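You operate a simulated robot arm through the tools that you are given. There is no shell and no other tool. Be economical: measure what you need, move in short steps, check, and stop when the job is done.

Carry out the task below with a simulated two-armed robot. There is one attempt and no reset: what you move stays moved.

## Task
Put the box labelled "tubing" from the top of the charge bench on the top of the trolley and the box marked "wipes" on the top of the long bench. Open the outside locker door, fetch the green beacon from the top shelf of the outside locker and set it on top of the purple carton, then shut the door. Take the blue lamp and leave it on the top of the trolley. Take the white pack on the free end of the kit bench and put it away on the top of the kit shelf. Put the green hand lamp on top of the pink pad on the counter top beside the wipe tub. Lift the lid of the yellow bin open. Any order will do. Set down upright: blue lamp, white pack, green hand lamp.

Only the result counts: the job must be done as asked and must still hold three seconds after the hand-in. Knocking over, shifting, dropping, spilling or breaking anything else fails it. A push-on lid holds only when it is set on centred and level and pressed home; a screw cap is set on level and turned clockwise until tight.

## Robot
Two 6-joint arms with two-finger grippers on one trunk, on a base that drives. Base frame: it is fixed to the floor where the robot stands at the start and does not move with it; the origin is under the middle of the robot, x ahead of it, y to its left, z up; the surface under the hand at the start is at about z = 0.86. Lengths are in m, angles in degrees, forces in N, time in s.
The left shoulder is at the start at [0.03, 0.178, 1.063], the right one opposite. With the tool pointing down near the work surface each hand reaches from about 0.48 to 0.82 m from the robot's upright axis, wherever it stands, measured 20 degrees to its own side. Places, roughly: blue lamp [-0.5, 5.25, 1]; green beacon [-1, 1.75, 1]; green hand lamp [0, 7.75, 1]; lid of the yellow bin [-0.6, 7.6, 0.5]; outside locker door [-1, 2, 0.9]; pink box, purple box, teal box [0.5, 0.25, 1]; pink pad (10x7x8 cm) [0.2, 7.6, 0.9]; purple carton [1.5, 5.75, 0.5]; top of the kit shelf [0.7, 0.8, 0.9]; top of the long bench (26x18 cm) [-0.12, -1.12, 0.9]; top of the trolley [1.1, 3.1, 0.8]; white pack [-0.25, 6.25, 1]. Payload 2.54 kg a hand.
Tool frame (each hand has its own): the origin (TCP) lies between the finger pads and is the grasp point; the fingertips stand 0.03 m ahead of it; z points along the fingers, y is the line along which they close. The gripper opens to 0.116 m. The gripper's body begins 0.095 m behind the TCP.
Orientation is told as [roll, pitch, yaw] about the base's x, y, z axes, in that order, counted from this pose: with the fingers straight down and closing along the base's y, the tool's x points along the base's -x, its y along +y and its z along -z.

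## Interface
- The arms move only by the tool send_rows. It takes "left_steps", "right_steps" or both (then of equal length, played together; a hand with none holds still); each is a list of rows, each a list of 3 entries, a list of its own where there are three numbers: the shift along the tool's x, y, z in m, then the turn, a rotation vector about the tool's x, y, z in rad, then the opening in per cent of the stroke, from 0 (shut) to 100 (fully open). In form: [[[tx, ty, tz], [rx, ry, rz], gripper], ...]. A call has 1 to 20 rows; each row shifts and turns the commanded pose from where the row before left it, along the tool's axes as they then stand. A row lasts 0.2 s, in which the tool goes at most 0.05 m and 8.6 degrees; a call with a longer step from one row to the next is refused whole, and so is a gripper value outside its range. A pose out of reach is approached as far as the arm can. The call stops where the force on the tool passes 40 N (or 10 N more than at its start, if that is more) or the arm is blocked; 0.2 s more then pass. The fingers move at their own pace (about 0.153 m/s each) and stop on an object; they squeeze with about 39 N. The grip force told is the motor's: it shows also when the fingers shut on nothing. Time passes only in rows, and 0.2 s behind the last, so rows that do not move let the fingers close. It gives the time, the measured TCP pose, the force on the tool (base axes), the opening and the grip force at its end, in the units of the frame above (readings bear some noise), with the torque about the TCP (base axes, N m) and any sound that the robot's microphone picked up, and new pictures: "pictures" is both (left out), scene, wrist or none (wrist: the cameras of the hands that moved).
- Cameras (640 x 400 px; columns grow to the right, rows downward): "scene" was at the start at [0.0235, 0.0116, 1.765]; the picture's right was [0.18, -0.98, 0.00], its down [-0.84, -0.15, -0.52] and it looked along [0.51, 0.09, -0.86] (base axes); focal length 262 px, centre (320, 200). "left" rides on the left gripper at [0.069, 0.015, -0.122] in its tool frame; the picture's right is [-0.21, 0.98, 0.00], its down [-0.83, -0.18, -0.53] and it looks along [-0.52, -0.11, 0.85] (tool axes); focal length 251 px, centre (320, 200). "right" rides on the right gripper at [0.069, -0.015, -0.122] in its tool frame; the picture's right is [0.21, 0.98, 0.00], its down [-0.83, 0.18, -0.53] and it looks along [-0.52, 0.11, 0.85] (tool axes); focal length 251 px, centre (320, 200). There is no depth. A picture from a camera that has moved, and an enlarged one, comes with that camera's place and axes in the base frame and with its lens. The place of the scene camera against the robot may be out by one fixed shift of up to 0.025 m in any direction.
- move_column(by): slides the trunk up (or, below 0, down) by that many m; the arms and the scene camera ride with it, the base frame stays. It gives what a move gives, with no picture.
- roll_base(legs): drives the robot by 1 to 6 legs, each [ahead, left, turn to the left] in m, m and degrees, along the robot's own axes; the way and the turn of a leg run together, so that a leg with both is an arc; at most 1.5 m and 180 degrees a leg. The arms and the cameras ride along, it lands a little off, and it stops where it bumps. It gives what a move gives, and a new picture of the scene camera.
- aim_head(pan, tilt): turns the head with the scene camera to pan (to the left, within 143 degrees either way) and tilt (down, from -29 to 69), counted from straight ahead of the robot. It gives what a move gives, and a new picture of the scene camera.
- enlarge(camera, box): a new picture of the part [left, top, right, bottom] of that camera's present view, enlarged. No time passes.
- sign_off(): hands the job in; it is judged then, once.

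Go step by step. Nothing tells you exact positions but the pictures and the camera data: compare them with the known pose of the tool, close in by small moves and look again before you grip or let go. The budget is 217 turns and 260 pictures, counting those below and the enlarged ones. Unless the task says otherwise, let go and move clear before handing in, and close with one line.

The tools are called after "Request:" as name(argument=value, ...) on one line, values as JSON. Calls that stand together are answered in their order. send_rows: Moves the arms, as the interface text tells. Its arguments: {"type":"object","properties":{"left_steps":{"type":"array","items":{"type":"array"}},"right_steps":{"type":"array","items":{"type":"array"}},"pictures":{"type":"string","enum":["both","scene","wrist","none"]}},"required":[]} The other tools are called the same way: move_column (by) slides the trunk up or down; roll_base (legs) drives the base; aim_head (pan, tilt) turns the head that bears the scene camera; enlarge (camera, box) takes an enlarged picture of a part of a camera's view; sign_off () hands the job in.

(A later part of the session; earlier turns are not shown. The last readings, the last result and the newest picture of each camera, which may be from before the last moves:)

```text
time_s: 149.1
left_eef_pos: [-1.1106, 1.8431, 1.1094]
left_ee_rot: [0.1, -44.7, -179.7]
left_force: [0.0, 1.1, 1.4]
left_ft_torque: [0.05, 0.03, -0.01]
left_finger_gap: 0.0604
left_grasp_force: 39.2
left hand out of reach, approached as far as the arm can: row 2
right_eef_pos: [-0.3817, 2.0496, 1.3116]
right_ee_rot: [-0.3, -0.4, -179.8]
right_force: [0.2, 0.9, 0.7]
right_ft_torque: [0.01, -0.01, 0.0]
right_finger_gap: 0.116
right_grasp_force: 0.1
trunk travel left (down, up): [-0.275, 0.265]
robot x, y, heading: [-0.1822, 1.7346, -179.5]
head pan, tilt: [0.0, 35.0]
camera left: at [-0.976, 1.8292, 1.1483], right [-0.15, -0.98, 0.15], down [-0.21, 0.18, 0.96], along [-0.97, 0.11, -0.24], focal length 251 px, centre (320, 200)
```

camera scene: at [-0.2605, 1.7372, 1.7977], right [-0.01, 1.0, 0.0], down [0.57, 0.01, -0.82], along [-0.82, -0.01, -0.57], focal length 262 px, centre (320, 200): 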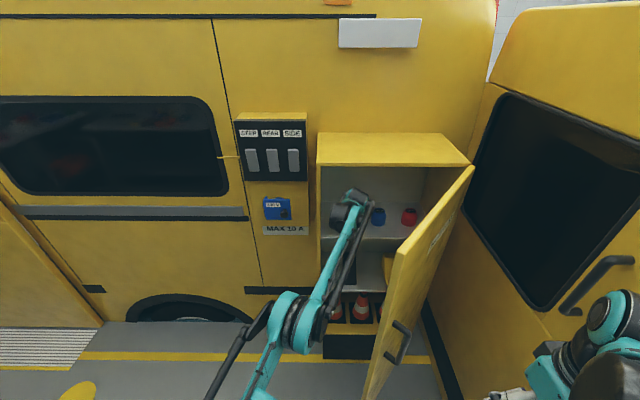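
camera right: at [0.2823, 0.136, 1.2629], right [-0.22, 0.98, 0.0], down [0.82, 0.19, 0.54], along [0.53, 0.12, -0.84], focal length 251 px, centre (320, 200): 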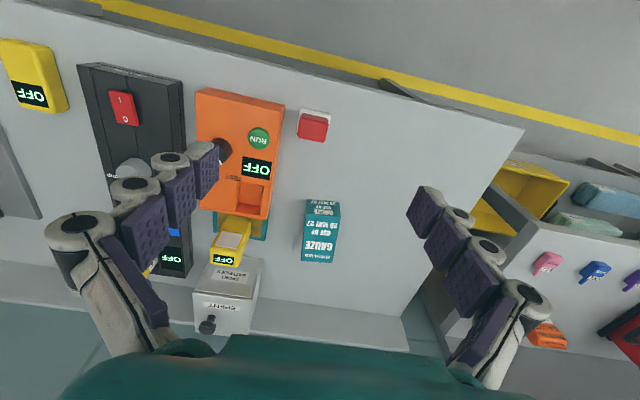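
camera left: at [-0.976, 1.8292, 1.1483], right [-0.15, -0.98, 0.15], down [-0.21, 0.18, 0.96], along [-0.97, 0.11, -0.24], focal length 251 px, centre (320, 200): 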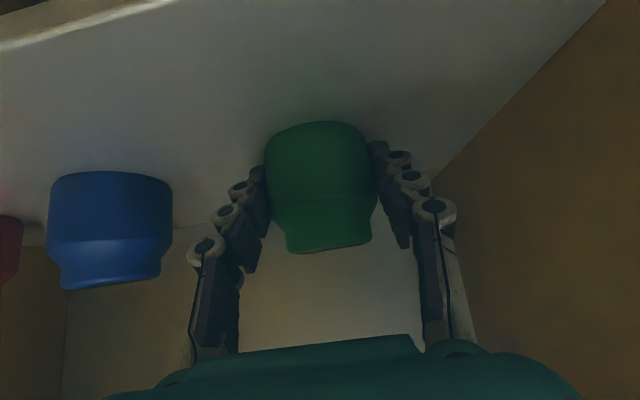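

The beacon is gripped. I lift it off the shelf with the column and back out.

Request:
move_column(by=0.04)

Request:
roll_base(legs=[[-0.22, 0, 0]])

```text
time_s: 149.9
left_eef_pos: [-1.1109, 1.8449, 1.1489]
left_ee_rot: [0.0, -44.5, -179.6]
left_force: [0.8, -0.4, -2.0]
left_ft_torque: [0.0, 0.0, 0.01]
left_finger_gap: 0.0604
left_grasp_force: 38.9
right_eef_pos: [-0.3824, 2.0514, 1.3502]
right_ee_rot: [-0.2, -0.4, -179.8]
right_force: [0.0, -0.2, -0.1]
right_ft_torque: [-0.01, 0.01, 0.0]
right_finger_gap: 0.1164
right_grasp_force: 0.0
trunk travel left (down, up): [-0.315, 0.225]
robot x, y, heading: [-0.187, 1.7398, -179.5]
head pan, tilt: [0.0, 35.0]
```

```text
time_s: 151.6
left_eef_pos: [-0.8889, 1.8493, 1.1496]
left_ee_rot: [0.0, -44.5, -179.9]
left_force: [0.6, 0.6, -1.6]
left_ft_torque: [0.0, -0.02, 0.0]
left_finger_gap: 0.0604
left_grasp_force: 38.7
right_eef_pos: [-0.1577, 2.0534, 1.3497]
right_ee_rot: [-0.2, -0.5, -180.0]
right_force: [0.0, -1.0, -0.5]
right_ft_torque: [-0.01, 0.05, 0.01]
right_finger_gap: 0.1162
right_grasp_force: 0.2
trunk travel left (down, up): [-0.315, 0.225]
robot x, y, heading: [0.0335, 1.7404, -179.5]
head pan, tilt: [0.0, 35.0]
camera scene: at [-0.0363, 1.7392, 1.8378], right [-0.01, 1.0, 0.0], down [0.57, 0.0, -0.82], along [-0.82, -0.01, -0.57], focal length 262 px, centre (320, 200)
```

scene: 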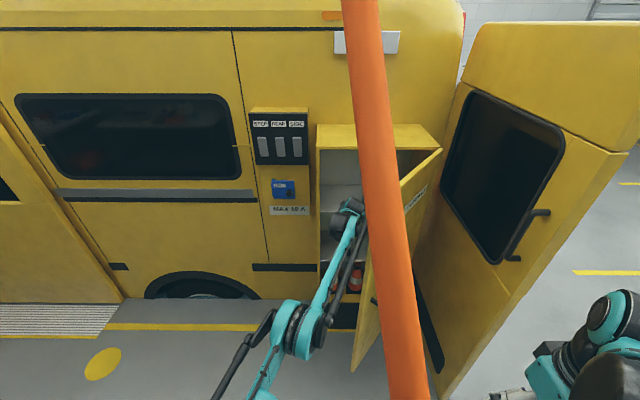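

The beacon is out. I draw the left hand back with it before shutting the door with the right hand.

Request:
send_rows(left_steps=[[[0.0283, 0, -0.0283], [0, 0, 0], 30], [[0.0283, 0, -0.0283], [0, 0, 0], 30], [[0.0283, 0.02, -0.0283], [0, 0, 0], 30], [[0.0283, 0.02, -0.0283], [0, 0, 0], 30], [[0.0283, 0.02, -0.0283], [0, 0, 0], 30], [[0.0283, 0.02, -0.0283], [0, 0, 0], 30], [[0.0283, 0.02, -0.0283], [0, 0, 0], 30]], pictures="scene")

```text
time_s: 153.2
left_eef_pos: [-0.6071, 1.7425, 1.1525]
left_ee_rot: [0.0, -44.6, -179.9]
left_force: [0.0, 0.1, -1.2]
left_ft_torque: [-0.01, 0.0, -0.03]
left_finger_gap: 0.0609
left_grasp_force: 39.2
right_eef_pos: [-0.157, 2.0536, 1.3504]
right_ee_rot: [-0.3, -0.7, -180.0]
right_force: [0.4, 1.1, 0.2]
right_ft_torque: [0.04, 0.05, -0.01]
right_finger_gap: 0.1161
right_grasp_force: 0.0
trunk travel left (down, up): [-0.315, 0.225]
robot x, y, heading: [0.0313, 1.7407, -179.6]
head pan, tilt: [0.0, 35.0]
camera scene: at [-0.0344, 1.7378, 1.8379], right [-0.01, 1.0, 0.0], down [0.57, 0.0, -0.82], along [-0.82, 0.0, -0.57], focal length 262 px, centre (320, 200)
```

scene: 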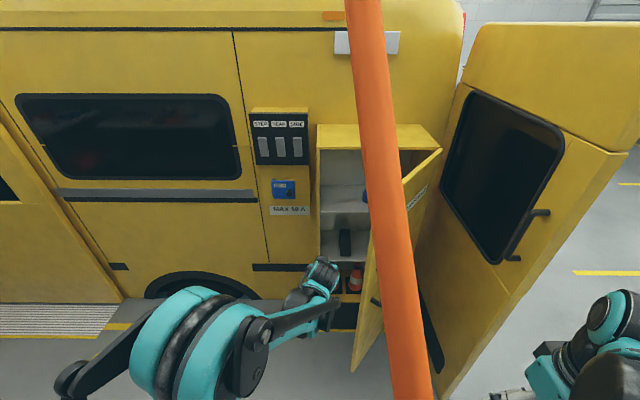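

Request:
roll_base(legs=[[0.13, 0.06, 0]])

Request:
send_rows(right_steps=[[[-0.03, 0, 0.03], [0, 0, 0], 50], [[-0.03, 0, 0.03], [0, 0, 0], 0], [[-0.03, 0, 0.03], [0, 0, 0], 0], [[-0.03, 0, 0.03], [0, 0, 0], 0], [[-0.03, 0, 0.03], [0, 0, 0], 0], [[-0.03, 0, 0.03], [0, 0, 0], 0]], pictures="both")

```text
time_s: 154.6
left_eef_pos: [-0.7353, 1.6855, 1.1513]
left_ee_rot: [0.1, -44.4, -179.9]
left_force: [-0.1, -0.1, -1.6]
left_ft_torque: [0.01, 0.02, -0.01]
left_finger_gap: 0.0604
left_grasp_force: 38.3
right_eef_pos: [-0.2838, 1.992, 1.3502]
right_ee_rot: [-0.2, -0.5, 180.0]
right_force: [0.4, 1.7, -0.1]
right_ft_torque: [0.03, 0.0, -0.08]
right_finger_gap: 0.1161
right_grasp_force: 0.0
trunk travel left (down, up): [-0.315, 0.225]
robot x, y, heading: [-0.0895, 1.6813, -179.9]
head pan, tilt: [0.0, 35.0]
camera scene: at [-0.1634, 1.6794, 1.8378], right [-0.01, 1.0, 0.0], down [0.57, 0.0, -0.82], along [-0.82, 0.0, -0.57], focal length 262 px, centre (320, 200)
```

scene: 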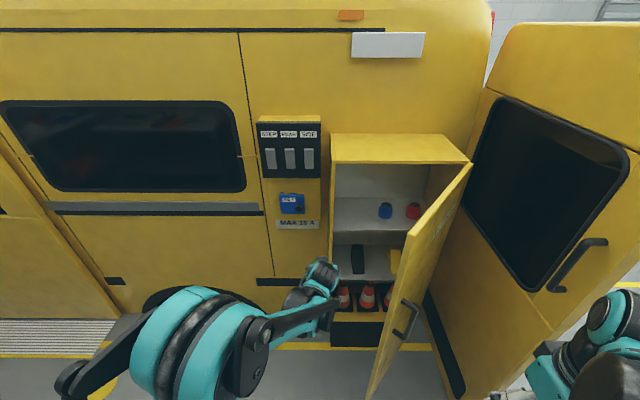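

```text
time_s: 156.0
left_eef_pos: [-0.7374, 1.6882, 1.1502]
left_ee_rot: [0.1, -44.4, -180.0]
left_force: [-0.6, 0.0, -1.4]
left_ft_torque: [-0.02, -0.01, 0.03]
left_finger_gap: 0.0602
left_grasp_force: 38.8
right_eef_pos: [-0.4709, 1.9953, 1.1719]
right_ee_rot: [-0.2, -0.4, 179.9]
right_force: [0.1, 1.1, -0.3]
right_ft_torque: [-0.03, -0.04, 0.01]
right_finger_gap: 0.0001
right_grasp_force: 28.7
trunk travel left (down, up): [-0.315, 0.225]
robot x, y, heading: [-0.0897, 1.6788, -179.7]
head pan, tilt: [0.0, 35.0]
camera scene: at [-0.1663, 1.681, 1.8376], right [-0.01, 1.0, 0.0], down [0.58, 0.0, -0.82], along [-0.82, 0.0, -0.58], focal length 262 px, centre (320, 200)
camera right: at [-0.4007, 2.0098, 1.2931], right [0.21, -0.98, 0.0], down [-0.82, -0.18, 0.54], along [-0.53, -0.11, -0.84], focal length 251 px, centre (320, 200)
```

scene: 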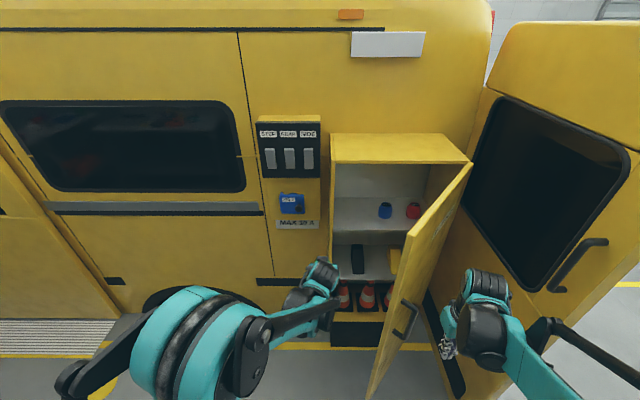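
right: 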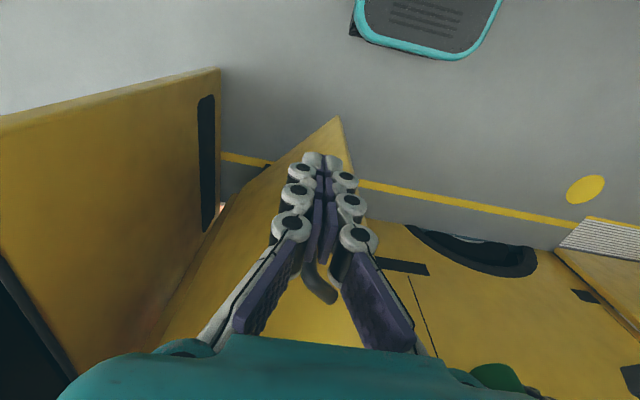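

The right hand is on the door's outer side. I push the door closed gently.

Request:
send_rows(right_steps=[[[-0.02, 0, 0], [0, 0, 0], 0], [[-0.02, 0, 0], [0, 0, 0], 0], [[-0.015, 0, 0], [0, 0, 0], 0], [[-0.015, 0, 0], [0, 0, 0], 0], [[-0.015, 0, 0], [0, 0, 0], 0], [[-0.015, 0, 0], [0, 0, 0], 0], [[-0.015, 0, 0], [0, 0, 0], 0], [[-0.015, 0, 0], [0, 0, 0], 0], [[-0.015, 0, 0], [0, 0, 0], 0], [[-0.015, 0, 0], [0, 0, 0], 0], [[-0.015, 0, 0], [0, 0, 0], 0], [[-0.015, 0, 0], [0, 0, 0], 0], [[-0.015, 0, 0], [0, 0, 0], 0], [[-0.015, 0, 0], [0, 0, 0], 0], [[-0.015, 0, 0], [0, 0, 0], 0], [[-0.015, 0, 0], [0, 0, 0], 0]], pictures="scene")

```text
time_s: 159.4
left_eef_pos: [-0.7354, 1.6854, 1.1514]
left_ee_rot: [0.1, -44.4, -179.9]
left_force: [-0.8, -1.4, -2.3]
left_ft_torque: [0.04, -0.02, 0.0]
left_finger_gap: 0.0604
left_grasp_force: 38.5
right_eef_pos: [-0.7169, 1.9945, 1.1722]
right_ee_rot: [-0.2, -0.4, 180.0]
right_force: [-1.0, 0.5, -0.2]
right_ft_torque: [-0.01, -0.03, 0.0]
right_finger_gap: 0.0
right_grasp_force: 28.4
trunk travel left (down, up): [-0.315, 0.225]
robot x, y, heading: [-0.0901, 1.6832, -179.6]
head pan, tilt: [0.0, 35.0]
camera scene: at [-0.1643, 1.68, 1.8377], right [-0.01, 1.0, 0.0], down [0.57, 0.0, -0.82], along [-0.82, 0.0, -0.57], focal length 262 px, centre (320, 200)
```

scene: 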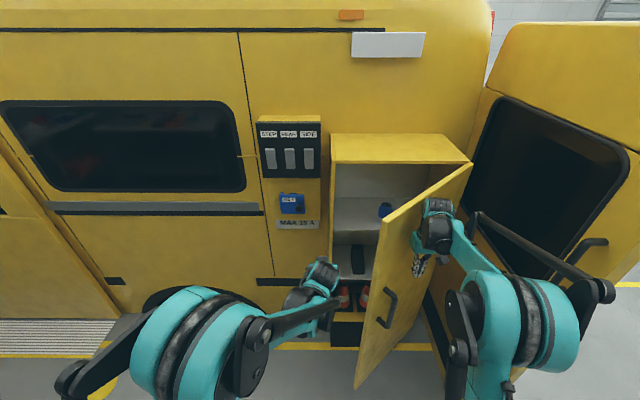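

Request:
roll_base(legs=[[0.17, 0, 0]])

```text
time_s: 160.9
left_eef_pos: [-0.8976, 1.68, 1.1502]
left_ee_rot: [0.5, -44.5, -179.8]
left_force: [0.9, -6.6, 1.5]
left_ft_torque: [0.19, -0.04, -0.11]
left_finger_gap: 0.0605
left_grasp_force: 38.6
right_eef_pos: [-0.8756, 1.9946, 1.1725]
right_ee_rot: [-0.4, 0.0, 179.7]
right_force: [-0.2, 0.2, -0.4]
right_ft_torque: [-0.03, -0.04, -0.03]
right_finger_gap: 0.0002
right_grasp_force: 28.4
trunk travel left (down, up): [-0.315, 0.225]
robot x, y, heading: [-0.2502, 1.6765, -179.7]
head pan, tilt: [0.0, 35.0]
stopped in leg 1: the robot was blocked; the commanded pose is now the measured one
camera scene: at [-0.3259, 1.6781, 1.8378], right [0.0, 1.0, 0.0], down [0.57, 0.0, -0.82], along [-0.82, 0.0, -0.57], focal length 262 px, centre (320, 200)
```

scene: 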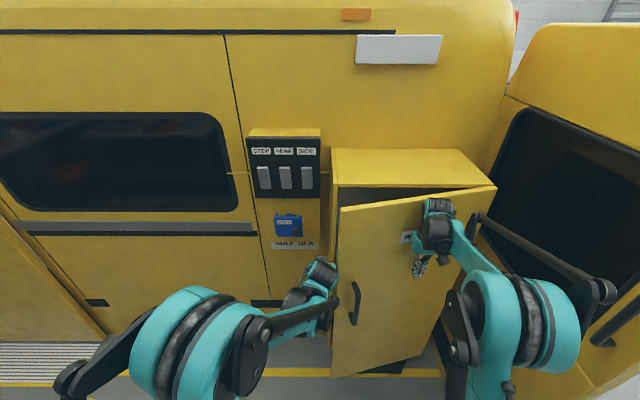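

The left hand is in the way of the door edge. I move it left, then push the door shut with the right.

Request:
send_rows(left_steps=[[[0, 0.03, 0], [0, 0, 0], 30], [[0, 0.04, 0], [0, 0, 0], 30], [[0.02, 0.04, -0.02], [0, 0, 0], 30], [[0.0283, 0.02, -0.0283], [0, 0, 0], 30], [[0.0283, 0, -0.0283], [0, 0, 0], 30], [[0, 0, 0], [0, 0, 0], 30]], pictures="none")

Request:
send_rows(right_steps=[[[-0.015, 0.01, 0], [0, 0, 0], 0], [[-0.015, 0.01, 0], [0, 0, 0], 0], [[-0.015, 0.01, 0], [0, 0, 0], 0], [[-0.015, 0.01, 0], [0, 0, 0], 0], [[-0.01, 0.01, 0], [0, 0, 0], 0], [[-0.01, 0, 0], [0, 0, 0], 0], [[-0.01, 0, 0], [0, 0, 0], 0], [[-0.01, 0, 0], [0, 0, 0], 0]], pictures="scene")

```text
time_s: 162.3
left_eef_pos: [-0.7891, 1.5512, 1.1541]
left_ee_rot: [0.4, -44.4, 180.0]
left_force: [0.1, 0.3, -1.4]
left_ft_torque: [-0.02, -0.05, -0.02]
left_finger_gap: 0.0605
left_grasp_force: 38.4
right_eef_pos: [-0.8758, 1.9948, 1.1722]
right_ee_rot: [-0.3, -0.1, 179.8]
right_force: [-0.9, -0.3, 0.0]
right_ft_torque: [0.0, -0.03, 0.0]
right_finger_gap: 0.0
right_grasp_force: 28.3
trunk travel left (down, up): [-0.315, 0.225]
robot x, y, heading: [-0.2496, 1.6811, -179.7]
head pan, tilt: [0.0, 35.0]
```

```text
time_s: 163.5
left_eef_pos: [-0.7856, 1.5539, 1.1559]
left_ee_rot: [0.3, -44.7, 179.8]
left_force: [-1.0, -0.4, -2.0]
left_ft_torque: [0.0, -0.02, -0.04]
left_finger_gap: 0.0606
left_grasp_force: 39.2
right_eef_pos: [-0.9358, 1.9509, 1.1745]
right_ee_rot: [-0.4, 0.3, 179.4]
right_force: [22.2, 9.7, 1.4]
right_ft_torque: [-1.46, 2.99, -0.18]
right_finger_gap: 0.0
right_grasp_force: 29.4
trunk travel left (down, up): [-0.315, 0.225]
robot x, y, heading: [-0.2493, 1.6771, -179.9]
head pan, tilt: [0.0, 35.0]
stopped in row 6 (right hand): the force on the tool passed its limit at 48 N (the readings are from after the stop); the commanded pose is now the measured one
camera scene: at [-0.3178, 1.6793, 1.8381], right [0.0, 1.0, 0.0], down [0.57, 0.0, -0.82], along [-0.82, 0.0, -0.57], focal length 262 px, centre (320, 200)
```

scene: 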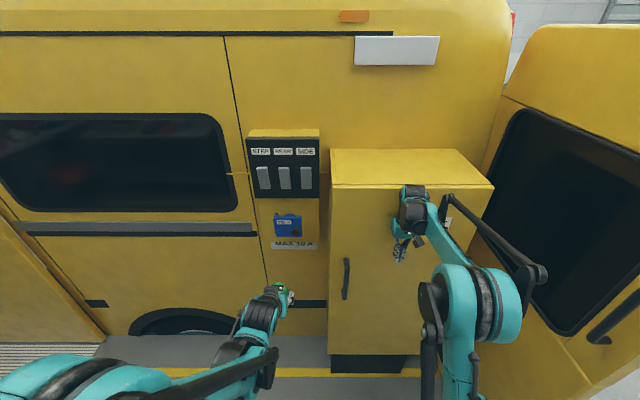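

The door looks shut. I draw the right hand back and check.

Request:
send_rows(right_steps=[[[0.04, 0, 0], [0, 0, 0], 0], [[0.045, 0, 0], [0, 0, 0], 0], [[0.045, 0, 0], [0, 0, 0], 0], [[0.045, -0.01, 0], [0, 0, 0], 0], [[0.045, -0.01, 0], [0, 0, 0], 0], [[0.045, -0.01, 0], [0, 0, 0], 0]], pictures="none")

Request:
enlarge(camera="scene", box=[300, 120, 540, 390])

```text
time_s: 164.9
left_eef_pos: [-0.7859, 1.5524, 1.1556]
left_ee_rot: [0.4, -44.6, 179.8]
left_force: [-0.3, -0.4, -1.1]
left_ft_torque: [-0.01, 0.01, 0.02]
left_finger_gap: 0.0604
left_grasp_force: 39.1
right_eef_pos: [-0.6745, 1.9746, 1.172]
right_ee_rot: [-0.3, 0.1, 179.5]
right_force: [0.3, -0.1, 0.5]
right_ft_torque: [-0.04, 0.08, -0.01]
right_finger_gap: 0.0
right_grasp_force: 28.9
trunk travel left (down, up): [-0.315, 0.225]
robot x, y, heading: [-0.2511, 1.6815, -180.0]
head pan, tilt: [0.0, 35.0]
```

```text
1.48 times, centred on (420, 255) of scene
camera zoom: at [-0.321, 1.6791, 1.8379], right [0.0, 1.0, 0.0], down [0.57, 0.0, -0.82], along [-0.82, 0.0, -0.57], focal length 388 px, centre (172, 118)
```

zoom: 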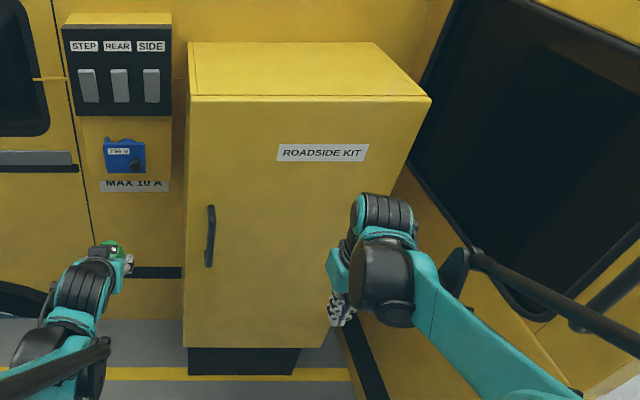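

The locker is shut. I drive on toward the purple carton with the beacon.

Request:
roll_base(legs=[[-0.17, 0, 0], [0, 0, -90], [1.3, -0.08, 0], [0.8, -0.3, 0]])

Request:
aim_head(pan=-30, tilt=20)

```text
time_s: 180.9
left_eef_pos: [0.2912, 4.374, 1.1536]
left_ee_rot: [0.4, -44.5, 87.0]
left_force: [0.7, 0.2, -1.3]
left_ft_torque: [-0.04, 0.0, -0.01]
left_finger_gap: 0.0602
left_grasp_force: 38.6
right_eef_pos: [0.706, 4.2415, 1.1704]
right_ee_rot: [-0.2, 0.3, 86.8]
right_force: [-0.3, 0.1, 0.0]
right_ft_torque: [0.01, 0.0, 0.0]
right_finger_gap: 0.0
right_grasp_force: 28.9
trunk travel left (down, up): [-0.315, 0.225]
robot x, y, heading: [0.3886, 3.8301, 87.3]
head pan, tilt: [0.0, 35.0]
camera scene: at [0.3794, 3.89, 1.8378], right [1.0, -0.05, 0.0], down [-0.03, -0.57, -0.82], along [0.04, 0.82, -0.57], focal length 262 px, centre (320, 200)
```

scene: 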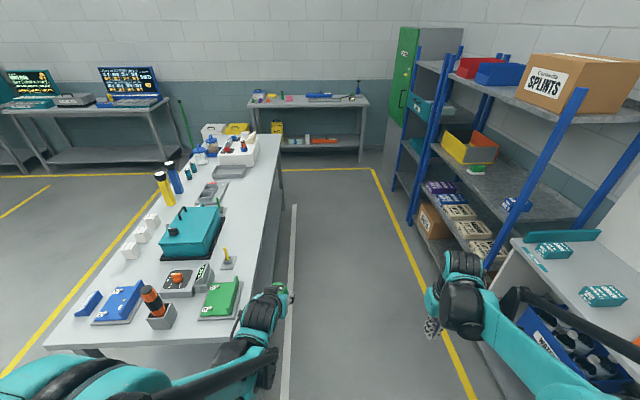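

```text
time_s: 181.9
left_eef_pos: [0.2902, 4.3737, 1.1533]
left_ee_rot: [0.4, -44.4, 87.0]
left_force: [0.0, 0.1, -2.3]
left_ft_torque: [0.01, 0.02, 0.01]
left_finger_gap: 0.0606
left_grasp_force: 39.1
right_eef_pos: [0.7063, 4.2419, 1.1708]
right_ee_rot: [-0.2, 0.2, 86.7]
right_force: [0.0, -1.0, -1.3]
right_ft_torque: [0.02, -0.01, -0.05]
right_finger_gap: 0.0001
right_grasp_force: 28.8
trunk travel left (down, up): [-0.315, 0.225]
robot x, y, heading: [0.3907, 3.8323, 87.5]
head pan, tilt: [-30.0, 20.0]
camera scene: at [0.4253, 3.88, 1.8616], right [0.84, -0.54, 0.0], down [-0.19, -0.29, -0.94], along [0.51, 0.79, -0.34], focal length 262 px, centre (320, 200)
```

scene: 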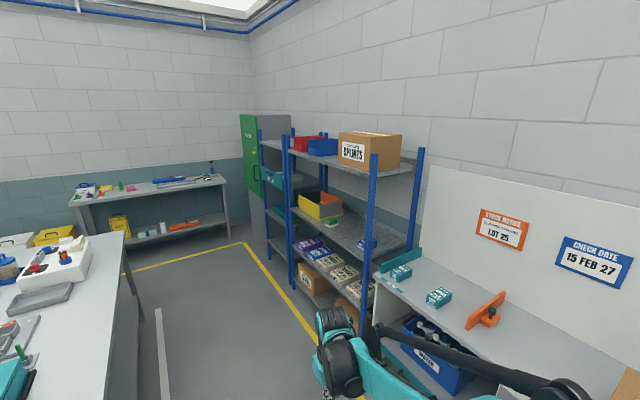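

Request:
enlarge(camera="scene", box=[240, 180, 420, 300])

```text
3.33 times, centred on (330, 240) of scene
camera zoom: at [0.4253, 3.88, 1.8616], right [0.84, -0.54, 0.0], down [-0.19, -0.29, -0.94], along [0.51, 0.79, -0.34], focal length 873 px, centre (287, 67)
```

zoom: 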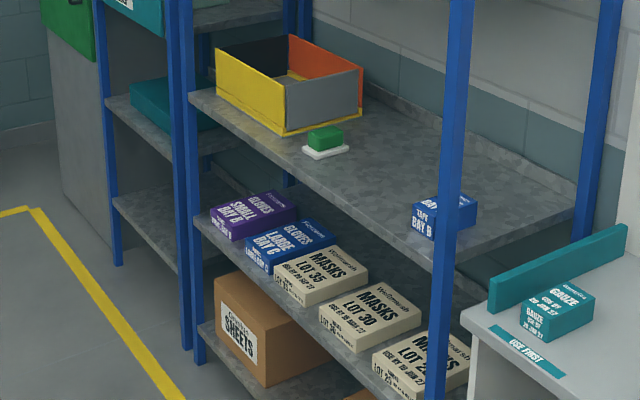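

The purple gloves carton is on the rack's lower shelf, at about (1.6, 5.85) with its top near z=0.55. I drive up the aisle and turn to face the rack.

Request:
roll_base(legs=[[1.45, -0.3, 2], [0.4, 0, 0], [0, 0, -88]])

Request:
aim_head(pan=5, tilt=45)

```text
time_s: 195.0
left_eef_pos: [1.2368, 5.8268, 1.1541]
left_ee_rot: [0.4, -44.5, 3.5]
left_force: [0.2, -1.1, -1.2]
left_ft_torque: [-0.02, 0.02, -0.01]
left_finger_gap: 0.0605
left_grasp_force: 38.6
right_eef_pos: [1.1513, 5.3993, 1.1711]
right_ee_rot: [-0.2, 0.2, 3.3]
right_force: [-0.9, 0.3, -0.4]
right_ft_torque: [0.0, 0.01, -0.01]
right_finger_gap: 0.0
right_grasp_force: 28.7
trunk travel left (down, up): [-0.315, 0.225]
robot x, y, heading: [0.7095, 5.6662, 3.7]
head pan, tilt: [-30.0, 20.0]
camera scene: at [0.7489, 5.6216, 1.8616], right [-0.44, -0.9, 0.0], down [-0.31, 0.15, -0.94], along [0.84, -0.42, -0.34], focal length 262 px, centre (320, 200)
```

scene: 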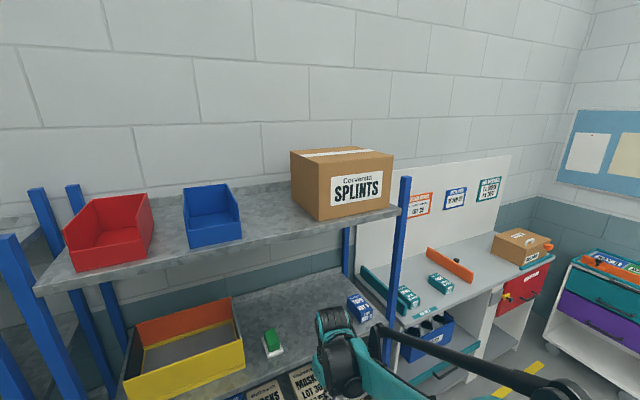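

```text
time_s: 196.0
left_eef_pos: [1.2365, 5.8266, 1.154]
left_ee_rot: [0.3, -44.5, 3.5]
left_force: [-0.1, -1.4, -1.8]
left_ft_torque: [0.02, 0.01, -0.06]
left_finger_gap: 0.0602
left_grasp_force: 39.0
right_eef_pos: [1.1511, 5.3983, 1.1717]
right_ee_rot: [-0.3, 0.2, 3.4]
right_force: [-0.8, 0.3, 0.1]
right_ft_torque: [-0.01, 0.01, -0.01]
right_finger_gap: 0.0003
right_grasp_force: 28.9
trunk travel left (down, up): [-0.315, 0.225]
robot x, y, heading: [0.7091, 5.6653, 4.0]
head pan, tilt: [5.0, 45.0]
camera scene: at [0.7459, 5.6752, 1.823], right [0.15, -0.99, 0.0], down [-0.7, -0.11, -0.71], along [0.7, 0.11, -0.71], focal length 262 px, centre (320, 200)
```

scene: 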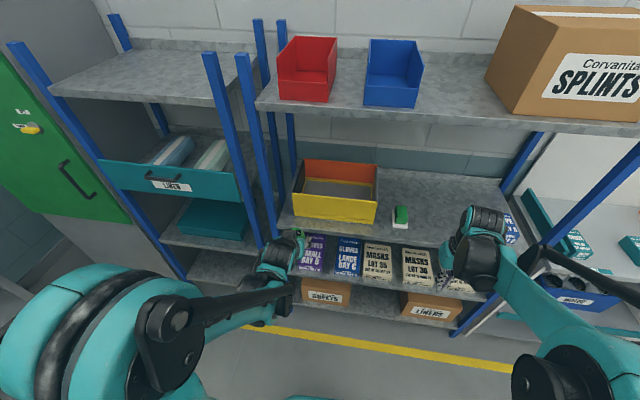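

The purple carton's top is at z≈0.54, around (1.56, 5.84), just behind the rack front. I lower the column and look again.

Request:
move_column(by=-0.3)

Request:
send_rows(left_steps=[[[0.0283, 0, 0.0283], [0, 0, 0], 30], [[0.0283, 0, 0.0283], [0, 0, 0], 30], [[0.0283, 0, 0.0283], [0, 0, 0], 30], [[0.0283, 0, 0.0283], [0, 0, 0], 30]], pictures="both")

```text
time_s: 199.0
left_eef_pos: [1.2363, 5.8262, 0.8538]
left_ee_rot: [0.4, -44.6, 3.6]
left_force: [-1.1, 0.5, -1.3]
left_ft_torque: [-0.04, -0.02, 0.04]
left_finger_gap: 0.0605
left_grasp_force: 38.9
right_eef_pos: [1.1518, 5.3986, 0.8715]
right_ee_rot: [-0.3, 0.1, 3.4]
right_force: [0.7, -0.5, 0.0]
right_ft_torque: [-0.01, 0.01, 0.02]
right_finger_gap: 0.0
right_grasp_force: 28.2
trunk travel left (down, up): [-0.015, 0.525]
robot x, y, heading: [0.7068, 5.6652, 3.9]
head pan, tilt: [5.0, 45.0]
```

```text
time_s: 200.0
left_eef_pos: [1.2763, 5.8236, 0.7622]
left_ee_rot: [0.3, -44.3, 3.5]
left_force: [0.6, -0.6, -0.9]
left_ft_torque: [-0.02, 0.02, -0.02]
left_finger_gap: 0.0603
left_grasp_force: 38.7
left hand out of reach, approached as far as the arm can: row 2, 3, 4
right_eef_pos: [1.1508, 5.3979, 0.8709]
right_ee_rot: [-0.3, 0.1, 3.2]
right_force: [-0.4, 0.3, -0.6]
right_ft_torque: [0.02, 0.02, -0.04]
right_finger_gap: 0.0
right_grasp_force: 29.1
trunk travel left (down, up): [-0.015, 0.525]
robot x, y, heading: [0.7093, 5.6664, 3.6]
head pan, tilt: [5.0, 45.0]
camera scene: at [0.7468, 5.6753, 1.5229], right [0.15, -0.99, 0.0], down [-0.7, -0.11, -0.71], along [0.7, 0.11, -0.71], focal length 262 px, centre (320, 200)
camera left: at [1.1407, 5.8295, 0.8008], right [0.09, 0.98, 0.15], down [0.23, -0.17, 0.96], along [0.97, -0.05, -0.24], focal length 251 px, centre (320, 200)
```

scene: 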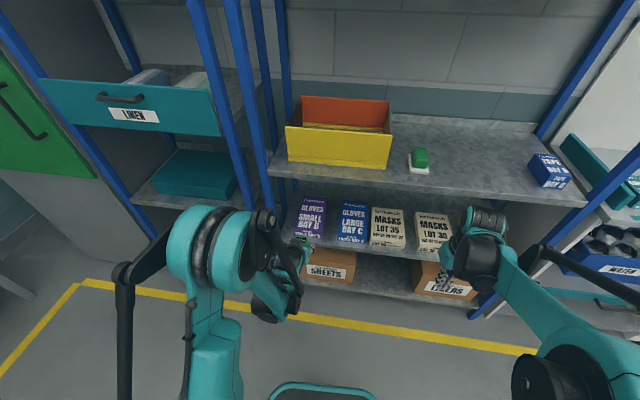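
left: 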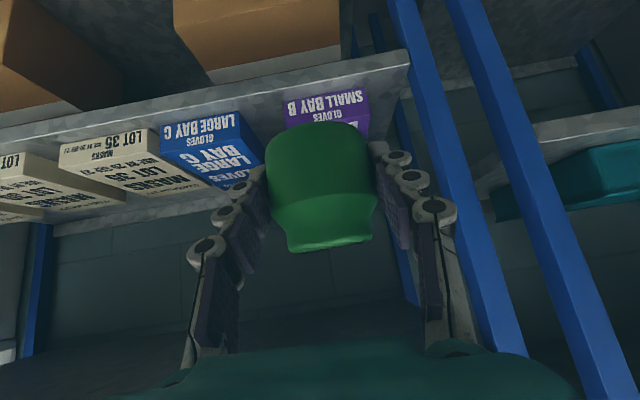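

I need more extension to get low, so I back up a little, stretch the arm forward and down, then drive in.

Request:
roll_base(legs=[[-0.17, 0, -3.5]])

Request:
send_rows(left_steps=[[[-0.0283, 0, 0.0283], [0, 0, 0], 30], [[-0.0283, 0, 0.0283], [0, 0, 0], 30], [[-0.0283, 0, 0.0283], [0, 0, 0], 30], [[-0.0283, 0, 0.0283], [0, 0, 0], 30], [[0.02, 0, 0.035], [0, 0, 0], 30], [[0.02, 0, 0.035], [0, 0, 0], 30], [[0.02, 0, 0.035], [0, 0, 0], 30]], pictures="both")

```text
time_s: 201.5
left_eef_pos: [1.1175, 5.7813, 0.7631]
left_ee_rot: [0.4, -44.4, -0.1]
left_force: [0.0, 0.2, -1.1]
left_ft_torque: [0.04, 0.03, 0.02]
left_finger_gap: 0.0605
left_grasp_force: 39.2
right_eef_pos: [0.966, 5.3637, 0.8729]
right_ee_rot: [-0.3, 0.1, -0.4]
right_force: [-1.3, -0.3, 0.4]
right_ft_torque: [-0.01, -0.04, 0.01]
right_finger_gap: 0.0002
right_grasp_force: 28.3
trunk travel left (down, up): [-0.015, 0.525]
robot x, y, heading: [0.5389, 5.6572, 0.1]
head pan, tilt: [5.0, 45.0]
camera scene: at [0.5779, 5.6666, 1.523], right [0.09, -1.0, 0.0], down [-0.7, -0.06, -0.71], along [0.7, 0.06, -0.71], focal length 262 px, centre (320, 200)
```

scene: 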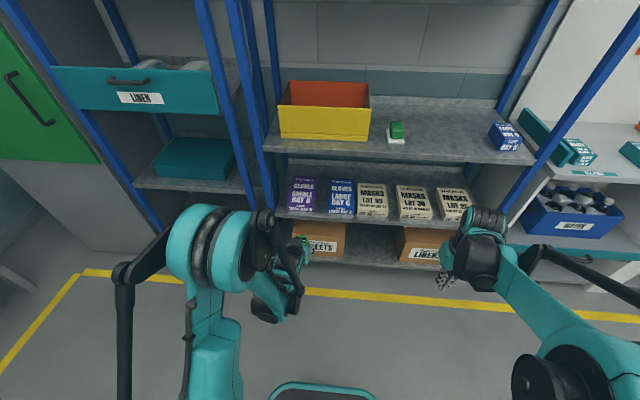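

```text
time_s: 203.1
left_eef_pos: [1.3095, 5.7816, 0.642]
left_ee_rot: [0.4, -44.3, -0.1]
left_force: [-0.4, 0.0, -2.1]
left_ft_torque: [-0.02, -0.01, 0.0]
left_finger_gap: 0.0603
left_grasp_force: 38.7
right_eef_pos: [0.9668, 5.3659, 0.8721]
right_ee_rot: [-0.3, 0.1, -0.5]
right_force: [-0.8, -0.3, 0.4]
right_ft_torque: [0.01, -0.01, -0.02]
right_finger_gap: 0.0
right_grasp_force: 28.7
trunk travel left (down, up): [-0.015, 0.525]
robot x, y, heading: [0.5465, 5.662, -0.1]
head pan, tilt: [5.0, 45.0]
camera scene: at [0.5803, 5.6667, 1.5229], right [0.09, -1.0, 0.0], down [-0.7, -0.06, -0.71], along [0.7, 0.06, -0.71], focal length 262 px, centre (320, 200)
camera left: at [1.174, 5.7973, 0.6803], right [0.15, 0.98, 0.15], down [0.22, -0.19, 0.96], along [0.96, -0.11, -0.24], focal length 251 px, centre (320, 200)
```

scene: 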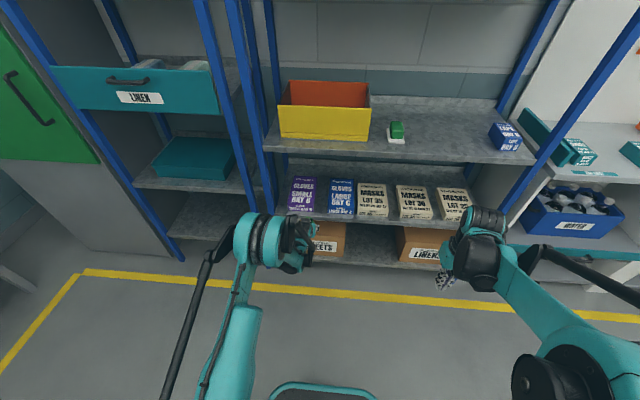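
left: 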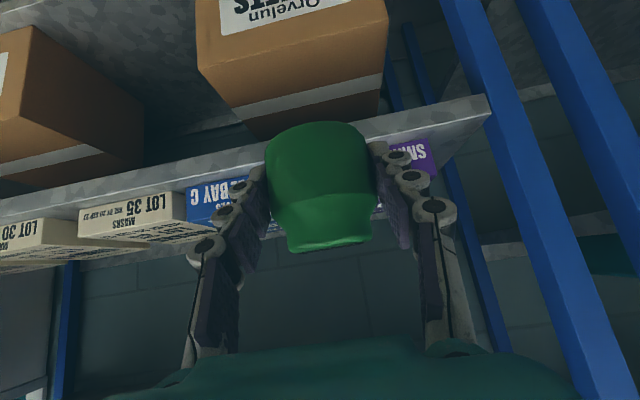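

Request:
send_rows(left_steps=[[[-0.017, 0.03, -0.017], [0, 0, 0], 30], [[-0.017, 0.03, -0.017], [0, 0, 0], 30], [[-0.004, 0.005, -0.004], [0, 0, 0], 30]], pictures="none")

Request:
roll_base(legs=[[0.05, 0, 0]])

Request:
enlarge(camera="left", box=[0, 0, 640, 400])

Request:
enlarge(camera="scene", box=[240, 140, 400, 240])

```text
time_s: 203.9
left_eef_pos: [1.3103, 5.8471, 0.6966]
left_ee_rot: [0.4, -44.4, -0.2]
left_force: [0.0, -0.1, -3.0]
left_ft_torque: [0.0, 0.01, 0.0]
left_finger_gap: 0.0605
left_grasp_force: 38.6
right_eef_pos: [0.9662, 5.364, 0.8715]
right_ee_rot: [-0.3, 0.2, -0.3]
right_force: [0.3, -0.3, -0.4]
right_ft_torque: [0.02, 0.02, -0.02]
right_finger_gap: 0.0
right_grasp_force: 28.7
trunk travel left (down, up): [-0.015, 0.525]
robot x, y, heading: [0.5431, 5.6605, -0.0]
head pan, tilt: [5.0, 45.0]
```

```text
time_s: 204.8
left_eef_pos: [1.3596, 5.8474, 0.6946]
left_ee_rot: [0.4, -44.2, -0.1]
left_force: [0.1, -0.4, -1.5]
left_ft_torque: [0.02, -0.01, 0.03]
left_finger_gap: 0.0604
left_grasp_force: 38.8
right_eef_pos: [1.0165, 5.3655, 0.8714]
right_ee_rot: [-0.3, 0.1, -0.4]
right_force: [0.7, 0.1, -0.1]
right_ft_torque: [0.01, 0.04, -0.02]
right_finger_gap: 0.0001
right_grasp_force: 28.9
trunk travel left (down, up): [-0.015, 0.525]
robot x, y, heading: [0.5917, 5.662, -0.0]
head pan, tilt: [5.0, 45.0]
camera scene: at [0.6307, 5.6667, 1.5229], right [0.09, -1.0, 0.0], down [-0.71, -0.06, -0.71], along [0.7, 0.06, -0.71], focal length 262 px, centre (320, 200)
```

scene: 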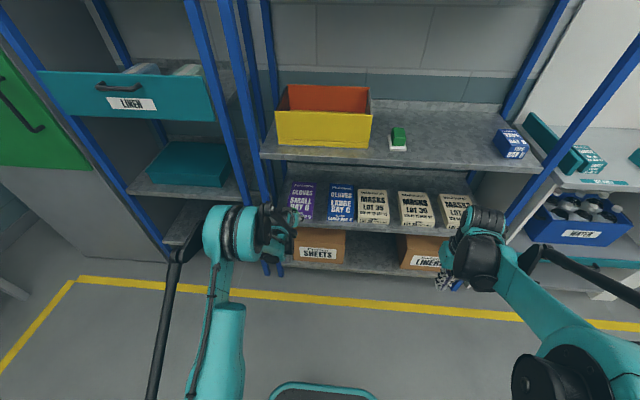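

```text
1.00 times, centred on (320, 200) of left (not enlarged: the box is as wide or as high as the picture)
camera zoom: at [1.2244, 5.8632, 0.7336], right [0.15, 0.98, 0.15], down [0.22, -0.19, 0.96], along [0.96, -0.11, -0.24], focal length 251 px, centre (320, 200)
```

zoom: 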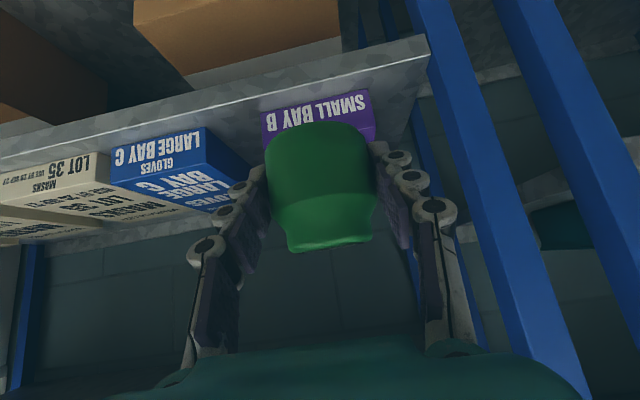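

```text
4.00 times, centred on (320, 190) of scene
camera zoom: at [0.6307, 5.6667, 1.5229], right [0.09, -1.0, 0.0], down [-0.71, -0.06, -0.71], along [0.7, 0.06, -0.71], focal length 1048 px, centre (320, 240)
```

zoom: 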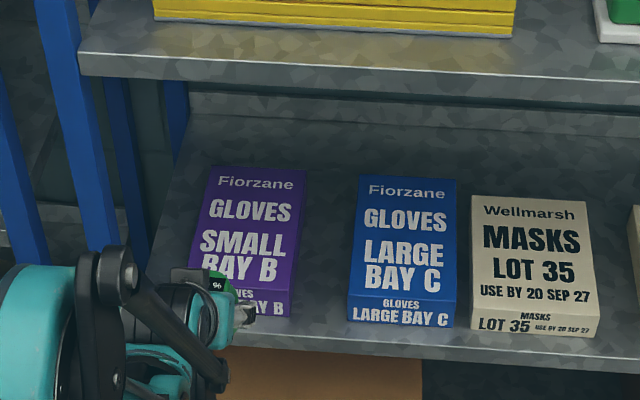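

The carton top is at z≈0.59, spanning x 1.467–1.67 and y 5.77–5.90. I lower slightly, drive in over it and set the beacon down.

Request:
send_rows(left_steps=[[[0.019, -0.01, 0.019], [0, 0, 0], 30]], pictures="none")

Request:
roll_base(legs=[[0.19, 0, 0]])

Request:
enlarge(camera="left", box=[0, 0, 640, 400])

```text
time_s: 205.2
left_eef_pos: [1.3593, 5.8377, 0.6665]
left_ee_rot: [0.4, -44.3, -0.1]
left_force: [0.4, 0.3, -1.4]
left_ft_torque: [0.02, 0.02, 0.02]
left_finger_gap: 0.0602
left_grasp_force: 39.3
right_eef_pos: [1.0162, 5.3651, 0.8716]
right_ee_rot: [-0.2, 0.2, -0.4]
right_force: [0.6, 0.7, -0.2]
right_ft_torque: [0.02, -0.02, 0.0]
right_finger_gap: 0.0
right_grasp_force: 28.4
trunk travel left (down, up): [-0.015, 0.525]
robot x, y, heading: [0.5873, 5.6602, 0.3]
head pan, tilt: [5.0, 45.0]
```

```text
time_s: 206.7
left_eef_pos: [1.5508, 5.8344, 0.6664]
left_ee_rot: [0.3, -44.3, -0.4]
left_force: [0.2, 0.4, -2.9]
left_ft_torque: [-0.03, -0.01, -0.01]
left_finger_gap: 0.0602
left_grasp_force: 39.1
right_eef_pos: [1.2049, 5.3622, 0.8707]
right_ee_rot: [-0.3, 0.2, -0.7]
right_force: [-0.1, 0.7, -0.1]
right_ft_torque: [0.02, 0.02, 0.01]
right_finger_gap: 0.0
right_grasp_force: 28.7
trunk travel left (down, up): [-0.015, 0.525]
robot x, y, heading: [0.7832, 5.6617, -0.2]
head pan, tilt: [5.0, 45.0]
camera scene: at [0.8199, 5.666, 1.5229], right [0.08, -1.0, 0.0], down [-0.71, -0.06, -0.71], along [0.7, 0.06, -0.71], focal length 262 px, centre (320, 200)
```

scene: 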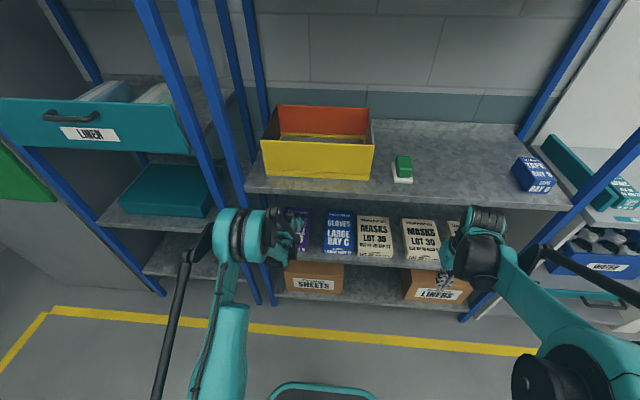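

```text
1.00 times, centred on (320, 200) of left (not enlarged: the box is as wide or as high as the picture)
camera zoom: at [1.4156, 5.8494, 0.7059], right [0.16, 0.98, 0.15], down [0.22, -0.19, 0.96], along [0.96, -0.12, -0.24], focal length 251 px, centre (320, 200)
```

zoom: 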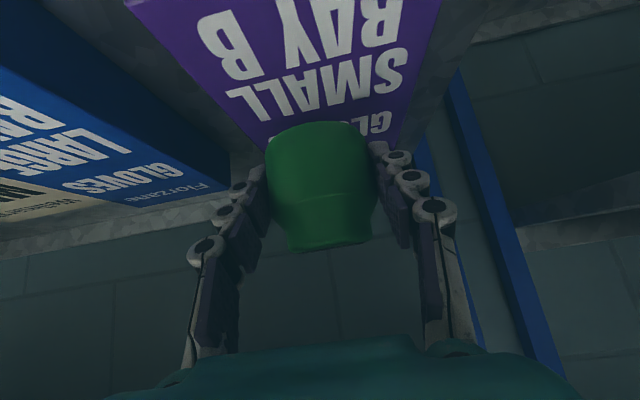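

Request:
send_rows(left_steps=[[[0.0085, 0, 0.0085], [0, 0, 0], 30], [[0.0043, 0, 0.0043], [0, 0, 0], 30], [[0.0043, 0, 0.0043], [0, 0, 0], 30], [[0.0036, 0, 0.0036], [0, 0, 0], 30], [[0.0036, 0, 0.0036], [0, 0, 0], 30], [[0.0036, 0, 0.0036], [0, 0, 0], 30], [[0.0036, 0, 0.0036], [0, 0, 0], 30], [[0.0036, 0, 0.0036], [0, 0, 0], 30], [[0.0036, 0, 0.0036], [0, 0, 0], 30]], pictures="wrist")

```text
time_s: 208.4
left_eef_pos: [1.5509, 5.8352, 0.6271]
left_ee_rot: [0.2, -45.0, -0.2]
left_force: [-6.7, 0.3, 23.0]
left_ft_torque: [-0.3, 0.24, -0.08]
left_finger_gap: 0.0606
left_grasp_force: 39.1
right_eef_pos: [1.2026, 5.3618, 0.8716]
right_ee_rot: [-0.3, 0.0, -0.7]
right_force: [0.1, 1.2, 0.5]
right_ft_torque: [0.01, -0.01, 0.03]
right_finger_gap: 0.0
right_grasp_force: 27.9
trunk travel left (down, up): [-0.015, 0.525]
robot x, y, heading: [0.7818, 5.661, -0.5]
head pan, tilt: [5.0, 45.0]
stopped in row 8 (left hand): the force on the tool passed its limit at 54 N (the readings are from after the stop); the commanded pose is now the measured one
camera left: at [1.4148, 5.8499, 0.6648], right [0.15, 0.98, 0.16], down [0.21, -0.19, 0.96], along [0.97, -0.11, -0.23], focal length 251 px, centre (320, 200)
```

left: 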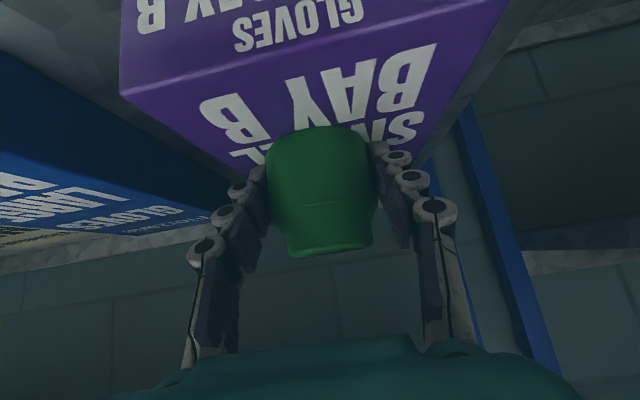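

Request:
send_rows(left_steps=[[[-0.001, 0, -0.001], [0, 0, 0], 30], [[0, 0, 0], [0, 0, 0], 60], [[0, 0, 0], [0, 0, 0], 80], [[0, 0, 0], [0, 0, 0], 80]], pictures="wrist")

Request:
roll_base(legs=[[-0.28, 0, 0]])

Request:
enlarge(camera="left", box=[0, 0, 640, 400])

```text
time_s: 209.4
left_eef_pos: [1.552, 5.8345, 0.6259]
left_ee_rot: [0.3, -44.7, -0.3]
left_force: [0.0, 0.7, -0.4]
left_ft_torque: [-0.01, 0.0, 0.01]
left_finger_gap: 0.0925
left_grasp_force: 0.0
right_eef_pos: [1.204, 5.362, 0.8709]
right_ee_rot: [-0.2, 0.3, -0.7]
right_force: [0.0, -0.1, 0.3]
right_ft_torque: [0.01, 0.01, 0.02]
right_finger_gap: 0.0
right_grasp_force: 28.7
trunk travel left (down, up): [-0.015, 0.525]
robot x, y, heading: [0.7824, 5.6646, -0.4]
head pan, tilt: [5.0, 45.0]
camera left: at [1.4158, 5.85, 0.6637], right [0.15, 0.98, 0.15], down [0.21, -0.19, 0.96], along [0.97, -0.11, -0.23], focal length 251 px, centre (320, 200)
```

left: 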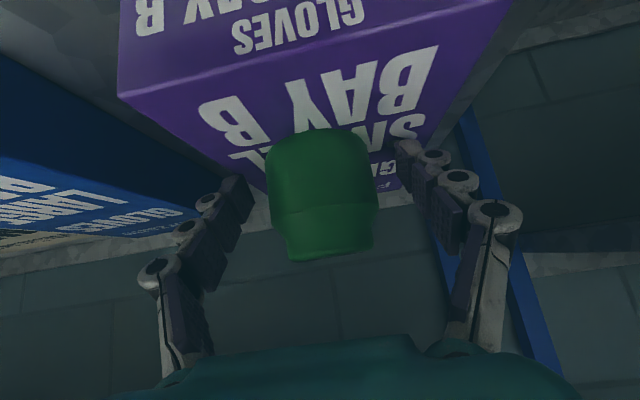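

```text
time_s: 211.4
left_eef_pos: [1.2744, 5.8357, 0.6267]
left_ee_rot: [0.3, -44.8, -0.2]
left_force: [-0.4, 0.2, -0.2]
left_ft_torque: [-0.01, 0.0, 0.0]
left_finger_gap: 0.0928
left_grasp_force: 0.1
right_eef_pos: [0.9272, 5.3635, 0.8722]
right_ee_rot: [-0.3, 0.1, -0.7]
right_force: [0.1, -0.2, -0.6]
right_ft_torque: [-0.01, -0.03, 0.0]
right_finger_gap: 0.0001
right_grasp_force: 29.3
trunk travel left (down, up): [-0.015, 0.525]
robot x, y, heading: [0.5064, 5.6561, -0.5]
head pan, tilt: [5.0, 45.0]
camera scene: at [0.5398, 5.6673, 1.523], right [0.08, -1.0, 0.0], down [-0.7, -0.06, -0.71], along [0.7, 0.06, -0.71], focal length 262 px, centre (320, 200)
```

scene: 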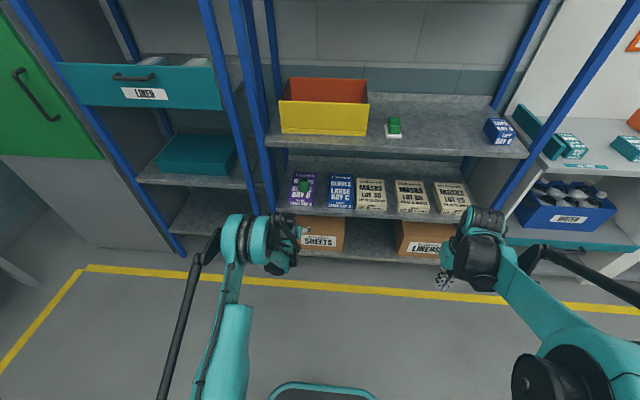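

```text
1.00 times, centred on (320, 200) of left (not enlarged: the box is as wide or as high as the picture)
camera zoom: at [1.1378, 5.8509, 0.6644], right [0.15, 0.98, 0.15], down [0.21, -0.19, 0.96], along [0.97, -0.12, -0.23], focal length 251 px, centre (320, 200)
```

zoom: 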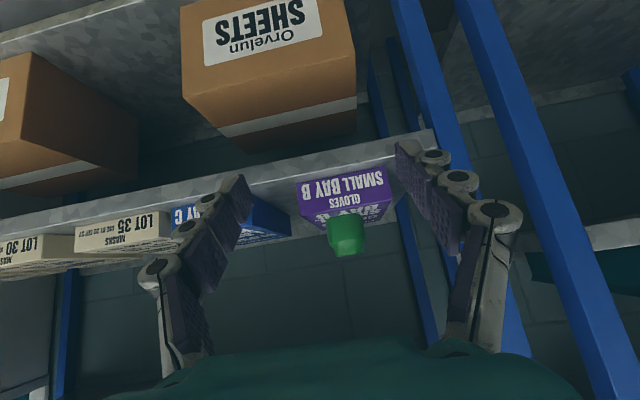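

The green beacon stands on the purple carton. I raise the column, set the left hand to point down again and turn to the kit bench.

Request:
move_column(by=0.3)

Request:
send_rows(left_steps=[[[0, 0, -0.03], [0, 0.131, 0], 100], [[0, 0, -0.03], [0, 0.131, 0], 100], [[0, 0, -0.04], [0, 0.131, 0], 100], [[0, 0, -0.04], [0, 0.131, 0], 100], [[0, 0, -0.04], [0, 0.131, 0], 100], [[0, 0, -0.04], [0, 0.125, 0], 100]], right_steps=[[[0, 0, 0], [0, 0, 0], 100], [[0, 0, 0], [0, 0, 0], 100], [[0, 0, 0], [0, 0, 0], 100], [[0, 0, 0], [0, 0, 0], 100], [[0, 0, 0], [0, 0, 0], 100], [[0, 0, 0], [0, 0, 0], 100]], pictures="none")

Request:
roll_base(legs=[[0, 0, 180]])

```text
time_s: 214.4
left_eef_pos: [1.2745, 5.8357, 0.9257]
left_ee_rot: [0.4, -44.7, -0.3]
left_force: [0.7, -0.8, -1.3]
left_ft_torque: [0.01, 0.02, 0.03]
left_finger_gap: 0.0929
left_grasp_force: 0.1
right_eef_pos: [0.926, 5.3636, 1.1703]
right_ee_rot: [-0.3, 0.3, -0.7]
right_force: [-0.1, 0.2, -0.2]
right_ft_torque: [0.0, 0.0, 0.01]
right_finger_gap: 0.0
right_grasp_force: 28.7
trunk travel left (down, up): [-0.315, 0.225]
robot x, y, heading: [0.5041, 5.66, -0.4]
head pan, tilt: [5.0, 45.0]
```

```text
time_s: 215.8
left_eef_pos: [1.1845, 5.8369, 1.1239]
left_ee_rot: [0.2, 0.0, -0.1]
left_force: [0.1, -0.6, -0.3]
left_ft_torque: [0.02, -0.01, -0.01]
left_finger_gap: 0.1162
left_grasp_force: 0.0
right_eef_pos: [0.9266, 5.3635, 1.1712]
right_ee_rot: [-0.3, 0.2, -0.7]
right_force: [-0.1, 0.0, 0.0]
right_ft_torque: [0.0, 0.0, 0.02]
right_finger_gap: 0.1161
right_grasp_force: 0.0
trunk travel left (down, up): [-0.315, 0.225]
robot x, y, heading: [0.5022, 5.6601, -0.2]
head pan, tilt: [5.0, 45.0]
```

```text
time_s: 223.6
left_eef_pos: [-0.1777, 5.4846, 1.1231]
left_ee_rot: [0.1, 0.1, -180.0]
left_force: [-1.2, 0.5, -0.8]
left_ft_torque: [0.02, -0.02, -0.02]
left_finger_gap: 0.1161
left_grasp_force: 0.1
right_eef_pos: [0.0803, 5.9576, 1.1712]
right_ee_rot: [-0.3, 0.2, 179.4]
right_force: [-0.2, 0.1, 0.0]
right_ft_torque: [0.0, -0.02, 0.01]
right_finger_gap: 0.116
right_grasp_force: 0.1
trunk travel left (down, up): [-0.315, 0.225]
robot x, y, heading: [0.5042, 5.6613, 179.7]
head pan, tilt: [5.0, 45.0]
camera scene: at [0.438, 5.6535, 1.823], right [-0.08, 1.0, 0.0], down [0.7, 0.06, -0.71], along [-0.7, -0.06, -0.71], focal length 262 px, centre (320, 200)
```

scene: 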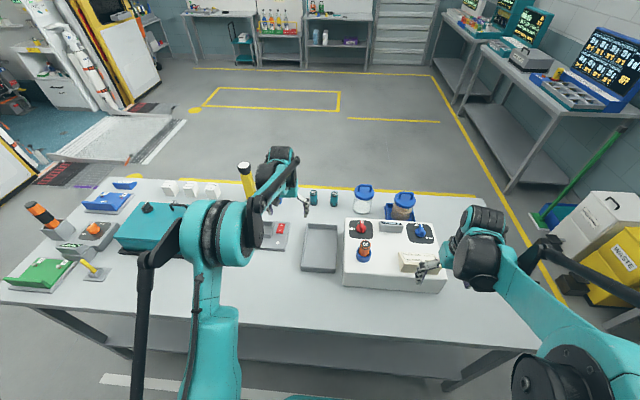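

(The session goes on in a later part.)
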